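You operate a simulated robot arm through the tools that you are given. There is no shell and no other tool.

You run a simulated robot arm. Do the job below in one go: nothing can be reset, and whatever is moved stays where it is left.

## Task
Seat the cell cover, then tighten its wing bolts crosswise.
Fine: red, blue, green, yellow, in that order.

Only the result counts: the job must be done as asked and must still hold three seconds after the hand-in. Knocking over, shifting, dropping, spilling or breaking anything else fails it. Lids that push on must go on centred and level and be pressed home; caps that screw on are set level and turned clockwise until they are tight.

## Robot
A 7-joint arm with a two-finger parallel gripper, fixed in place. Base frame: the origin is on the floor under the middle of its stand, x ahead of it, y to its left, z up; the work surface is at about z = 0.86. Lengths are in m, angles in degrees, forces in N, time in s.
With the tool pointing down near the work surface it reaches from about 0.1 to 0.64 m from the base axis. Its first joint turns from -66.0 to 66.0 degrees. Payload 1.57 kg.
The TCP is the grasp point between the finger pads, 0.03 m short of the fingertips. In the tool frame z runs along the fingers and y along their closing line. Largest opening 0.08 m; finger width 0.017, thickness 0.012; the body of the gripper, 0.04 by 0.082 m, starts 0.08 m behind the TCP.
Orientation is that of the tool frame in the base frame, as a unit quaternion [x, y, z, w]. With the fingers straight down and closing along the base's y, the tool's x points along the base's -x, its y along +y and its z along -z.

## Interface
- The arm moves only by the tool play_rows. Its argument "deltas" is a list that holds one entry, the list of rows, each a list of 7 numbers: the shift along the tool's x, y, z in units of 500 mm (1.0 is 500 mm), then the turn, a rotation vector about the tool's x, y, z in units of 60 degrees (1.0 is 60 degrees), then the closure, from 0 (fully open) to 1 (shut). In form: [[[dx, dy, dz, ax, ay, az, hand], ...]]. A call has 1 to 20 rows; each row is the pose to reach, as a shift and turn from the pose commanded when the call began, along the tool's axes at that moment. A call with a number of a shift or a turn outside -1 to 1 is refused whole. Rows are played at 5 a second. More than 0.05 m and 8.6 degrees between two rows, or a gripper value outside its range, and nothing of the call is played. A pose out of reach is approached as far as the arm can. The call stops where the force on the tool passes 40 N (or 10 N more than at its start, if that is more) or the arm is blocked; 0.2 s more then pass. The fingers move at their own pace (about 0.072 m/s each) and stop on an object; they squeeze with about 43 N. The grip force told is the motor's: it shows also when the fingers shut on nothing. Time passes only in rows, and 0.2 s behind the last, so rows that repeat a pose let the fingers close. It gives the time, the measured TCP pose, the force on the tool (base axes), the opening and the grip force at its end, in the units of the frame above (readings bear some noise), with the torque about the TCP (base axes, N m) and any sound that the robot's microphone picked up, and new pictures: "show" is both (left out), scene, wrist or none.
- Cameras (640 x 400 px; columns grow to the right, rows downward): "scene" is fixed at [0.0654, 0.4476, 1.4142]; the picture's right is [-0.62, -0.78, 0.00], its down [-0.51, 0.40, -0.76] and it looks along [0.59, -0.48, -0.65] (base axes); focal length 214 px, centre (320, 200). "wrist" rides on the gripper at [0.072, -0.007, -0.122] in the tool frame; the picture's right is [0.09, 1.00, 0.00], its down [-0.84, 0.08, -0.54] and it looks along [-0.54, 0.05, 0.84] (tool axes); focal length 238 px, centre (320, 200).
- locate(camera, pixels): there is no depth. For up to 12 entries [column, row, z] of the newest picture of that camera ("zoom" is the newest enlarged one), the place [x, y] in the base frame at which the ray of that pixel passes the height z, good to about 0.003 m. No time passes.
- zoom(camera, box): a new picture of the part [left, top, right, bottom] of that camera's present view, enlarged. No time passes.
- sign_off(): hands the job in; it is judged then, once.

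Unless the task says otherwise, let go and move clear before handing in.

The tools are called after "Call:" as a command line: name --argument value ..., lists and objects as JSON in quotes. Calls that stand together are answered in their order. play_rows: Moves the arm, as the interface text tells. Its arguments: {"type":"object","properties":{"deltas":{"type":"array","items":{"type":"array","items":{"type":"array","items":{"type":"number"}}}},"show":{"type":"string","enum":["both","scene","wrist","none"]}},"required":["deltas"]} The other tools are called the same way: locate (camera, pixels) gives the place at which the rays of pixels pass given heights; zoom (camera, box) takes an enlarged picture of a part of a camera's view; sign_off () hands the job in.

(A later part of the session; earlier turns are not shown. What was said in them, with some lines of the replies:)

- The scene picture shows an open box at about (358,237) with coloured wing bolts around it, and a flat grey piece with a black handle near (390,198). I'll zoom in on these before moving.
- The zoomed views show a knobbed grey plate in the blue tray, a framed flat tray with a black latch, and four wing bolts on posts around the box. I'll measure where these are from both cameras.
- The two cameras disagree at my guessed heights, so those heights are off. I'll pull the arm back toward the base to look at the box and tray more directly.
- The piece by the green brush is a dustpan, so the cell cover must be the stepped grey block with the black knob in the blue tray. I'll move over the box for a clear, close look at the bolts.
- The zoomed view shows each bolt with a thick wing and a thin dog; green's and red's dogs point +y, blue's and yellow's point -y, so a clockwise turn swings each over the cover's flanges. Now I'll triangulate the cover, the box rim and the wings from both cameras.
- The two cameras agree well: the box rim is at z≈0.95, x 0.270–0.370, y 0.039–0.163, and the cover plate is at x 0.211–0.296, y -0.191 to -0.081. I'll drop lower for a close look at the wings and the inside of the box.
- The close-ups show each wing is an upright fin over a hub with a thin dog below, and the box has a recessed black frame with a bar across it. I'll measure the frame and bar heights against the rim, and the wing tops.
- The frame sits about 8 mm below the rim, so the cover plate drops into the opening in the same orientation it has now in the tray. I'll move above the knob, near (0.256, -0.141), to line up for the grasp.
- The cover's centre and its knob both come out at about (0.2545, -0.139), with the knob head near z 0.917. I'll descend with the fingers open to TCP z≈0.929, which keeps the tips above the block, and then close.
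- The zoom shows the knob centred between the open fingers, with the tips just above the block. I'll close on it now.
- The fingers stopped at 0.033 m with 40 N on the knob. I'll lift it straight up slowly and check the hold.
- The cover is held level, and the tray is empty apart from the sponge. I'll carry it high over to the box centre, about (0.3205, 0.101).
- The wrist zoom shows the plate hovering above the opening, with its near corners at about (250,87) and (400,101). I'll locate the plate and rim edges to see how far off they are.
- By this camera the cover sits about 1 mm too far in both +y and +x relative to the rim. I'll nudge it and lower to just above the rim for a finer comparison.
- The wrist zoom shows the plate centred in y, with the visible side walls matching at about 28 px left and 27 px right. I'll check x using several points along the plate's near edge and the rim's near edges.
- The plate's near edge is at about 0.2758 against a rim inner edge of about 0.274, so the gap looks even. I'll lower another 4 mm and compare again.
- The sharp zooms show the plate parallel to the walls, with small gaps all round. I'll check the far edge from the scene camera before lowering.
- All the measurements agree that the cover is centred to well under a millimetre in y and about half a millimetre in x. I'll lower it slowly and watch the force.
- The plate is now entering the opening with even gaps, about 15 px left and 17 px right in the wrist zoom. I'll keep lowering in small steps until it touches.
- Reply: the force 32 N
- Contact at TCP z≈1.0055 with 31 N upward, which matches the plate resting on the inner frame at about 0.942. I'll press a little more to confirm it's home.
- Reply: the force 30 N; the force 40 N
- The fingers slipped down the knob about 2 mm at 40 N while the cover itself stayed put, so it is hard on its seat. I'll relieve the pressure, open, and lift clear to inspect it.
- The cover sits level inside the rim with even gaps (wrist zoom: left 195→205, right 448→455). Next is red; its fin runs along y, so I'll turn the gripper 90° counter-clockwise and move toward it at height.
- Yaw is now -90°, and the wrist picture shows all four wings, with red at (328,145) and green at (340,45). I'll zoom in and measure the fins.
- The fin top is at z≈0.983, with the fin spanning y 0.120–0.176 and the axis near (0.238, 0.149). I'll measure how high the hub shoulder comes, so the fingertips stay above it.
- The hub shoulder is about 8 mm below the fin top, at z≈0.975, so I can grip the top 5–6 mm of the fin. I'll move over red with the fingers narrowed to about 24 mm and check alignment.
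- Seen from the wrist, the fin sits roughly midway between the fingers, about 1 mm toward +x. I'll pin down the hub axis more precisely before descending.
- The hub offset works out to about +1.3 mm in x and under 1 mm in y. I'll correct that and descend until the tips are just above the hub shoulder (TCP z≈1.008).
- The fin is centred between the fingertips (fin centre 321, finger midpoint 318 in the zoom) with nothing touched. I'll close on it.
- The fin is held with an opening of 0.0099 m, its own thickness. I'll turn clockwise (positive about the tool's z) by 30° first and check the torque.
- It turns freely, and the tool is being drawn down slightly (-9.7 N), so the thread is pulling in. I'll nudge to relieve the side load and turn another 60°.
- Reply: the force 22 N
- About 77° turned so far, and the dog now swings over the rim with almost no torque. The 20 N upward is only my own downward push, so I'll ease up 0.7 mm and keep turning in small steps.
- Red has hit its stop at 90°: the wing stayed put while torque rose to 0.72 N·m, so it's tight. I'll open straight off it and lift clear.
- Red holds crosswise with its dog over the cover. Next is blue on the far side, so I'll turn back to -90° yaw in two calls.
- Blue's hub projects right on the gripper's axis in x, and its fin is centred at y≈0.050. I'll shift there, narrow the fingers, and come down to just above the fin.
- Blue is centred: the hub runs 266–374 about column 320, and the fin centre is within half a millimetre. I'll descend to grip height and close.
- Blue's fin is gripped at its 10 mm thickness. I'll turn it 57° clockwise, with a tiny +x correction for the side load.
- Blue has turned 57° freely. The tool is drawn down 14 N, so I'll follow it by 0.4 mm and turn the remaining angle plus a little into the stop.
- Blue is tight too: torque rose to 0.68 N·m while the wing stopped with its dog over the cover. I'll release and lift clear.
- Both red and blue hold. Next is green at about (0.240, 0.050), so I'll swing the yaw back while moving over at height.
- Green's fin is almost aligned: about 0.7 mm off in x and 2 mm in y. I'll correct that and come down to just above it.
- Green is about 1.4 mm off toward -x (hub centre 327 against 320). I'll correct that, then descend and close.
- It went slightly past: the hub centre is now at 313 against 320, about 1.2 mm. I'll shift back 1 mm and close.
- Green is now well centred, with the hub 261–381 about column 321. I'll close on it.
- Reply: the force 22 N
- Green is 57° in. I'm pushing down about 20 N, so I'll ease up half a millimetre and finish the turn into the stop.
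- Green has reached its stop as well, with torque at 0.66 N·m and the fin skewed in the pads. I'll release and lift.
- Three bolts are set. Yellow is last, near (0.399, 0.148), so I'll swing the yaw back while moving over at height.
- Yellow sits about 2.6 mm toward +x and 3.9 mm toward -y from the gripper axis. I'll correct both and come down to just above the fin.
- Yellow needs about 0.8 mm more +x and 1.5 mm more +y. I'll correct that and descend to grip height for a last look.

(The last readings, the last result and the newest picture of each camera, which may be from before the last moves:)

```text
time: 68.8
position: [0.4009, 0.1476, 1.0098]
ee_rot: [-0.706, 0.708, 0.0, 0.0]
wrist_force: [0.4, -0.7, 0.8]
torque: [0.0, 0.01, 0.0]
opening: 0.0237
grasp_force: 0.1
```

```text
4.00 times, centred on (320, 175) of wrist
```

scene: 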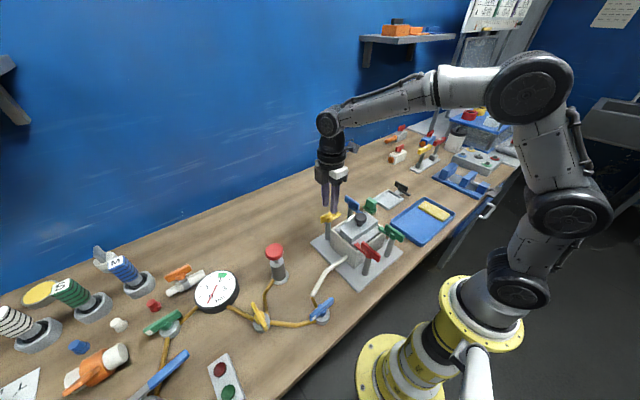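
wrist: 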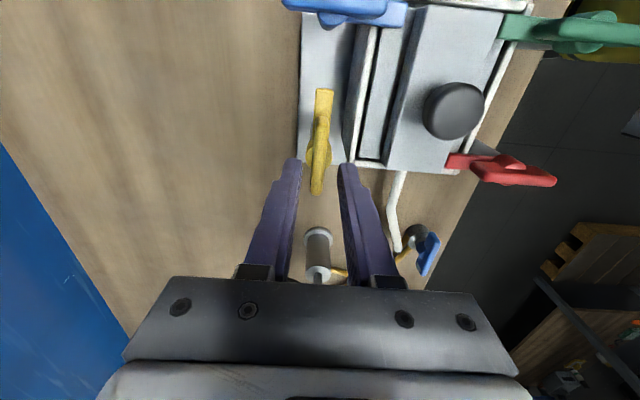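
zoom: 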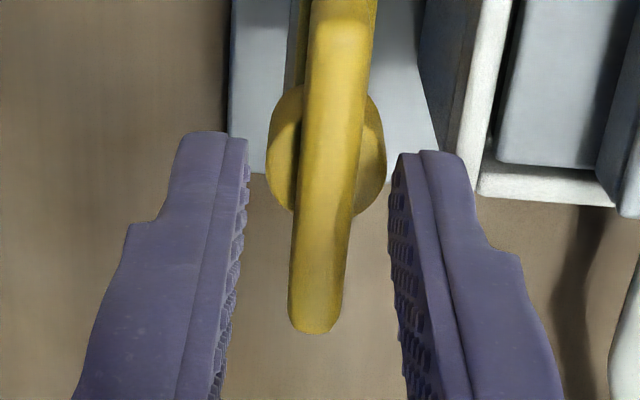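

It's a touch past again, with the hub centre at 326 (about 1.1 mm). I'll shift back 0.9 mm and close.

Call:
play_rows --deltas '[[[0, 0.001, 0, 0, 0, 0, 0.7], [0, 0.0018, 0, 0, 0, 0, 0.7], [0, 0.0018, 0, 0, 0, 0, 0.7], [0, 0.0018, 0, 0, 0, 0, 0.7]]]' --show "none"

Call:
zoom --camera "wrist" --box '[270, 125, 370, 225]'

```text
time: 69.8
position: [0.3995, 0.1479, 1.0106]
ee_rot: [-0.706, 0.708, -0.001, 0.001]
wrist_force: [0.6, -0.1, -0.6]
torque: [0.0, -0.01, 0.01]
opening: 0.0239
grasp_force: 0.2
```

```text
4.00 times, centred on (320, 175) of wrist
```

zoom: 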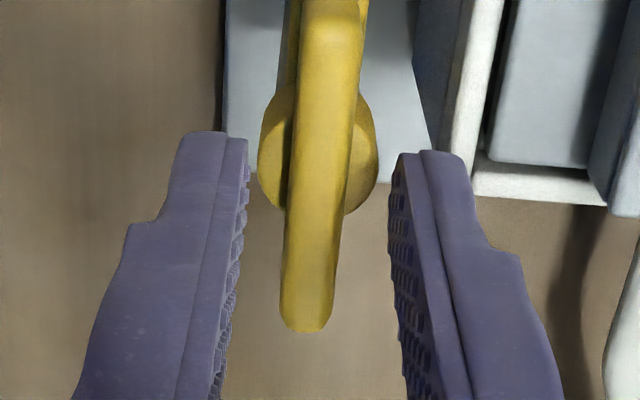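

Yellow is now within half a millimetre of centre, with the hub 258–378. I'll close and begin the turn.

Call:
play_rows --deltas '[[[0, 0, 0.0006, 0, 0, 0, 0.85], [0, 0, 0.001, 0, 0, 0, 1], [0, 0, 0.001, 0, 0, 0, 1], [0, 0, 0.001, 0, 0, 0, 1]]]' --show "none"

Call:
zoom --camera "scene" --box '[310, 190, 360, 240]'

```text
time: 70.8
position: [0.3994, 0.1489, 1.0083]
ee_rot: [-0.707, 0.707, -0.001, 0.0]
wrist_force: [-0.7, 1.7, 6.2]
torque: [-0.59, 0.05, 0.01]
opening: 0.0096
grasp_force: 28.3
```

```text
8.00 times, centred on (335, 215) of scene
```

zoom: 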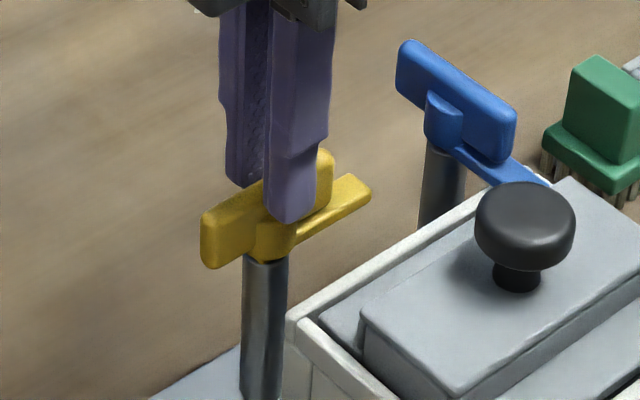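

Call:
play_rows --deltas '[[[0, 0, 0, 0, 0, 0.08, 1], [0, 0, 0, 0, 0, 0.18, 1], [0, 0, 0, 0, 0, 0.28, 1], [0, 0, 0, 0, 0, 0.38, 1], [0, 0, 0, 0, 0, 0.48, 1], [0, 0, 0, 0, 0, 0.58, 1], [0, 0, 0, 0, 0, 0.68, 1], [0, 0, 0, 0, 0, 0.78, 1], [0, 0, 0, 0, 0, 0.88, 1], [0, 0, 0, 0, 0, 0.95, 1], [0, 0, 0, 0, 0, 0.95, 1]]]'

Call:
zoom --camera "scene" --box '[310, 190, 370, 240]'

```text
time: 73.2
position: [0.3982, 0.148, 1.0096]
ee_rot: [-0.282, 0.959, 0.0, 0.001]
wrist_force: [-0.5, -4.5, 12.0]
torque: [-0.5, 0.59, 0.0]
opening: 0.01
grasp_force: 28.1
```

scene: 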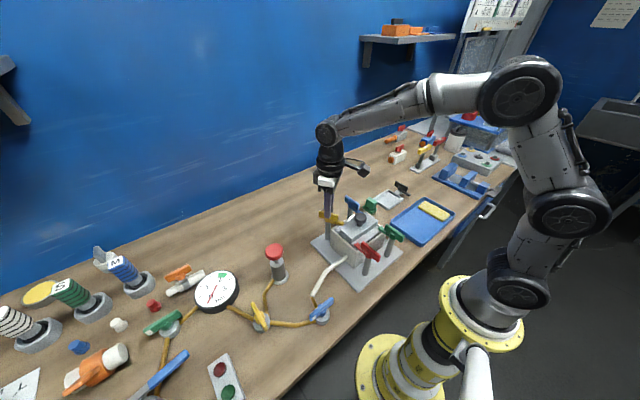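
wrist: 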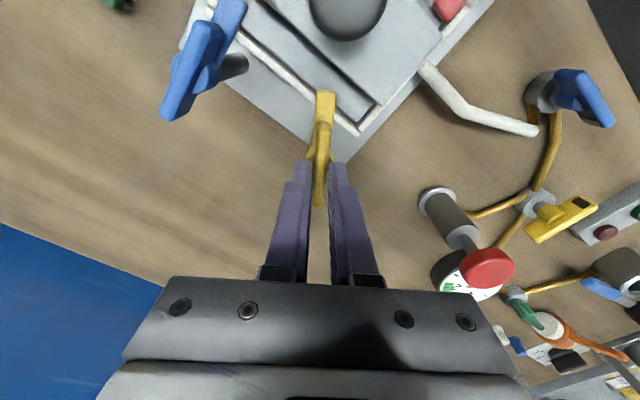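

```text
8.00 times, centred on (340, 215) of scene
```

zoom: 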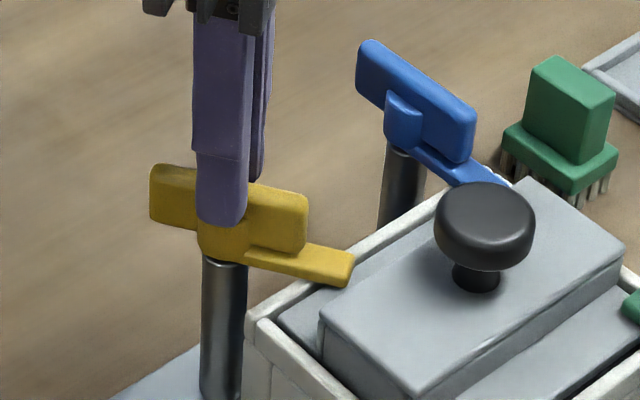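

Yellow has turned 57° freely. I'll ease up slightly and finish the turn into the stop.

Call:
play_rows --deltas '[[[0, 0, -0.0004, 0, 0, 0.08, 1], [0, 0, -0.0006, 0, 0, 0.17, 1], [0, 0, -0.0006, 0, 0, 0.26, 1], [0, 0, -0.0006, 0, 0, 0.35, 1], [0, 0, -0.0006, 0, 0, 0.44, 1], [0, 0, -0.0006, 0, 0, 0.53, 1], [0, 0, -0.0006, 0, 0, 0.6, 1], [0, 0, -0.0006, 0, 0, 0.67, 1], [0, 0, -0.0006, 0, 0, 0.74, 1], [0, 0, -0.0006, 0, 0, 0.79, 1], [0, 0, -0.0006, 0, 0, 0.79, 1]]]'

Call:
zoom --camera "scene" --box '[310, 190, 370, 240]'

```text
time: 75.6
position: [0.4012, 0.1486, 1.0096]
ee_rot: [0.127, 0.992, 0.0, 0.0]
wrist_force: [3.1, -6.0, 0.8]
torque: [-0.16, -0.19, 0.75]
opening: 0.0144
grasp_force: 30.5
```

scene: 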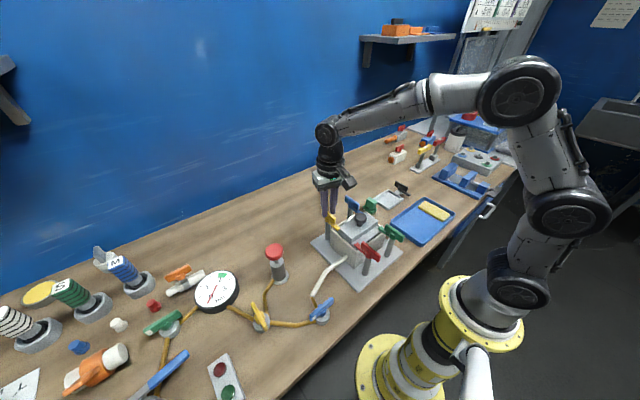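
wrist: 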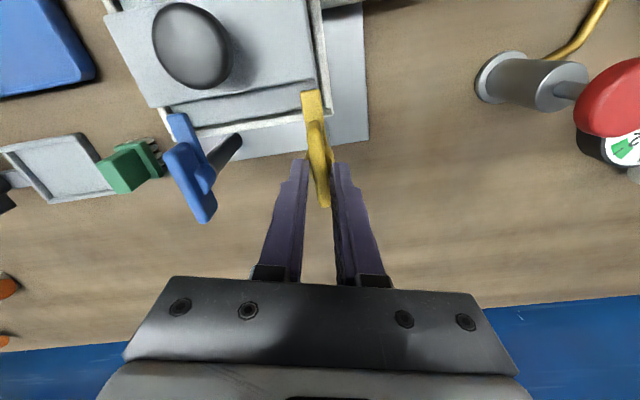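

```text
8.00 times, centred on (340, 215) of scene
```

zoom: 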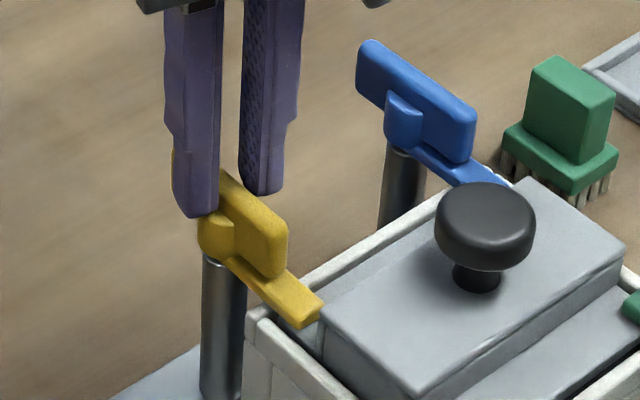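

Yellow hit its stop at 0.75 N·m. I'll release, lift clear and move back so I can inspect everything.

Call:
play_rows --deltas '[[[0, 0, 0, 0, 0, 0, 0.8], [0, 0, 0, 0, 0, 0, 0.6], [0, 0, 0, 0, 0, 0, 0.5], [0, 0, -0.04, 0, 0, 0, 0.5], [0, 0, -0.1, 0, 0, 0, 0.5], [0, 0, -0.18, 0, 0, 0, 0.5], [0, 0, -0.26, 0, 0, 0, 0.5], [0.05, 0, -0.34, 0, 0, 0, 0.5], [0.13, 0, -0.38, 0, 0, 0, 0.5], [0.21, 0, -0.38, 0, 0, 0, 0.5], [0.29, 0, -0.38, 0, 0, 0, 0.5], [0.37, 0, -0.38, 0, 0, 0, 0.5], [0.37, 0, -0.38, 0, 0, 0, 0.5]]]'

Call:
zoom --camera "scene" --box '[320, 185, 410, 280]'

Call:
zoom --camera "wrist" --box '[230, 60, 430, 220]'

```text
time: 78.4
position: [0.2191, 0.1921, 1.1996]
ee_rot: [0.126, 0.992, 0.0, 0.001]
wrist_force: [0.0, 0.2, 0.1]
torque: [0.0, 0.0, 0.01]
opening: 0.0399
grasp_force: 0.1
```

scene: 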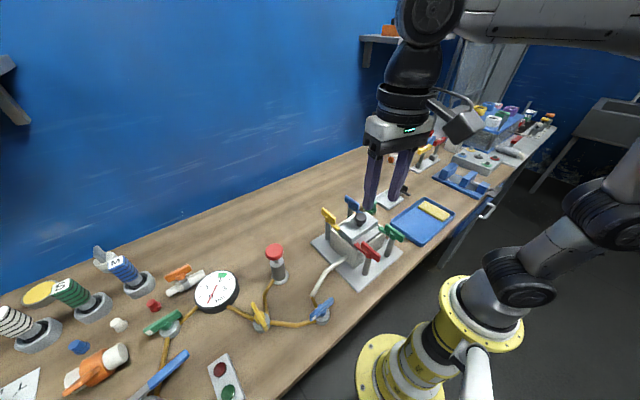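
wrist: 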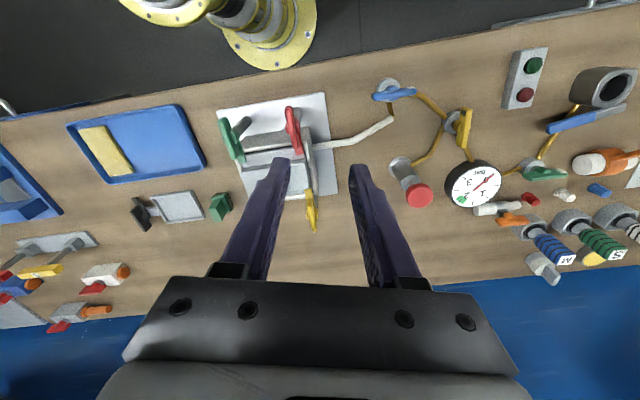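

```text
4.21 times, centred on (365, 232) of scene
```

zoom: 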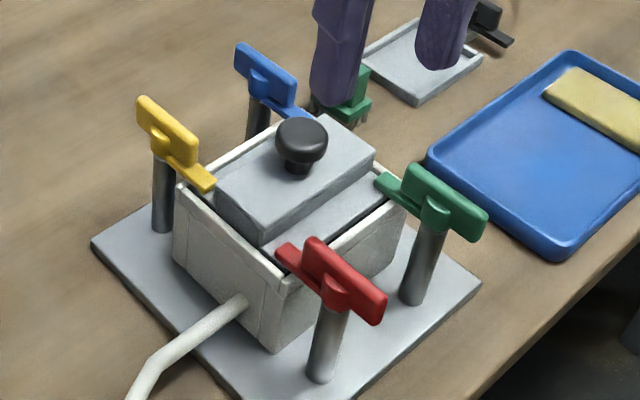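

```text
2.50 times, centred on (330, 140) of wrist
```

zoom: 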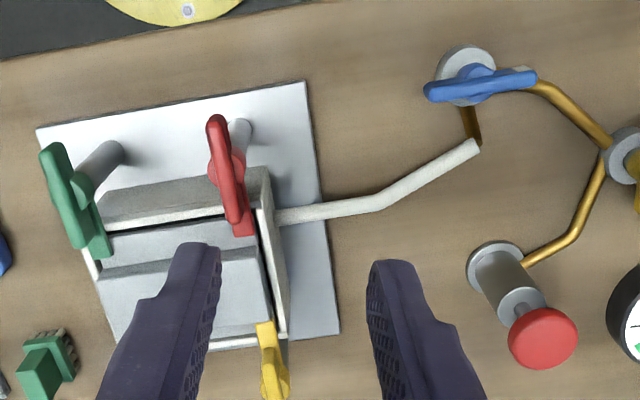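

All four dogs lie over the cover in the scene zoom. I'll take one last close look at the cover and each wing before handing in.

Call:
zoom --camera "scene" --box '[332, 205, 396, 262]'

Call:
zoom --camera "wrist" --box '[210, 85, 345, 205]'

```text
7.02 times, centred on (364, 234) of scene
```

zoom: 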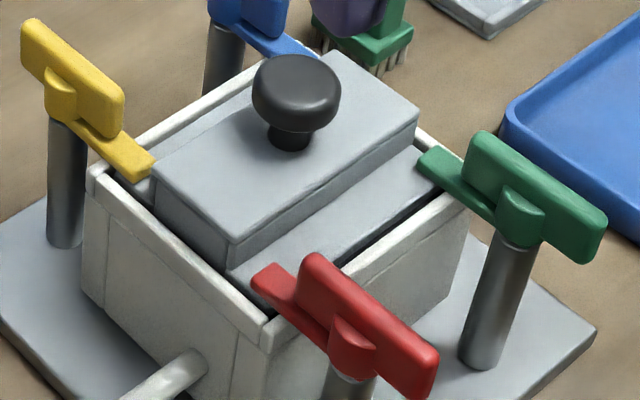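

```text
3.33 times, centred on (278, 145) of wrist
```

zoom: 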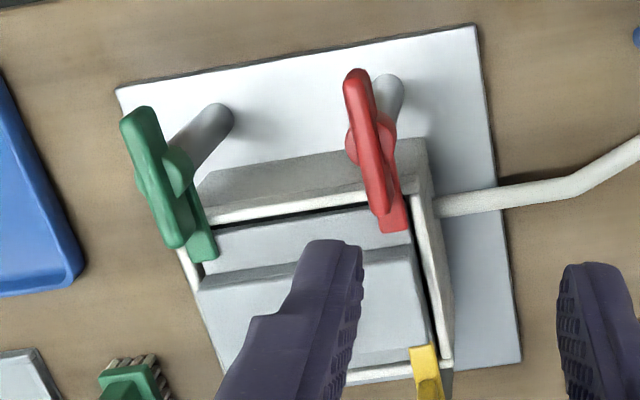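

The close-ups show the cover level inside the rim, with the red, blue, green and yellow dogs clamped over its flanges. The arm is clear at z≈1.20 and nothing else has moved, so I'll hand it in.

Call:
sign_off

```text
The job is handed in.
```

The cell cover is seated in the box and all four wing bolts are tightened, in the order red, blue, green, yellow. I've handed the job in but haven't seen the verdict.

- **Cover:** it sits level, with about even gaps all round. I pressed it to about 40 N, and it stayed put while the fingers slipped on the knob.
- **Bolts:** each one turned clockwise by about 90° to a firm stop, where the torque rose to about 0.7 N·m. In the last pictures, each bolt's arm still lay over the edge of the cover after I let go.
- **Everything else:** nothing else on the bench appears to have moved in the pictures. The arm is clear of the work at about z = 1.20.
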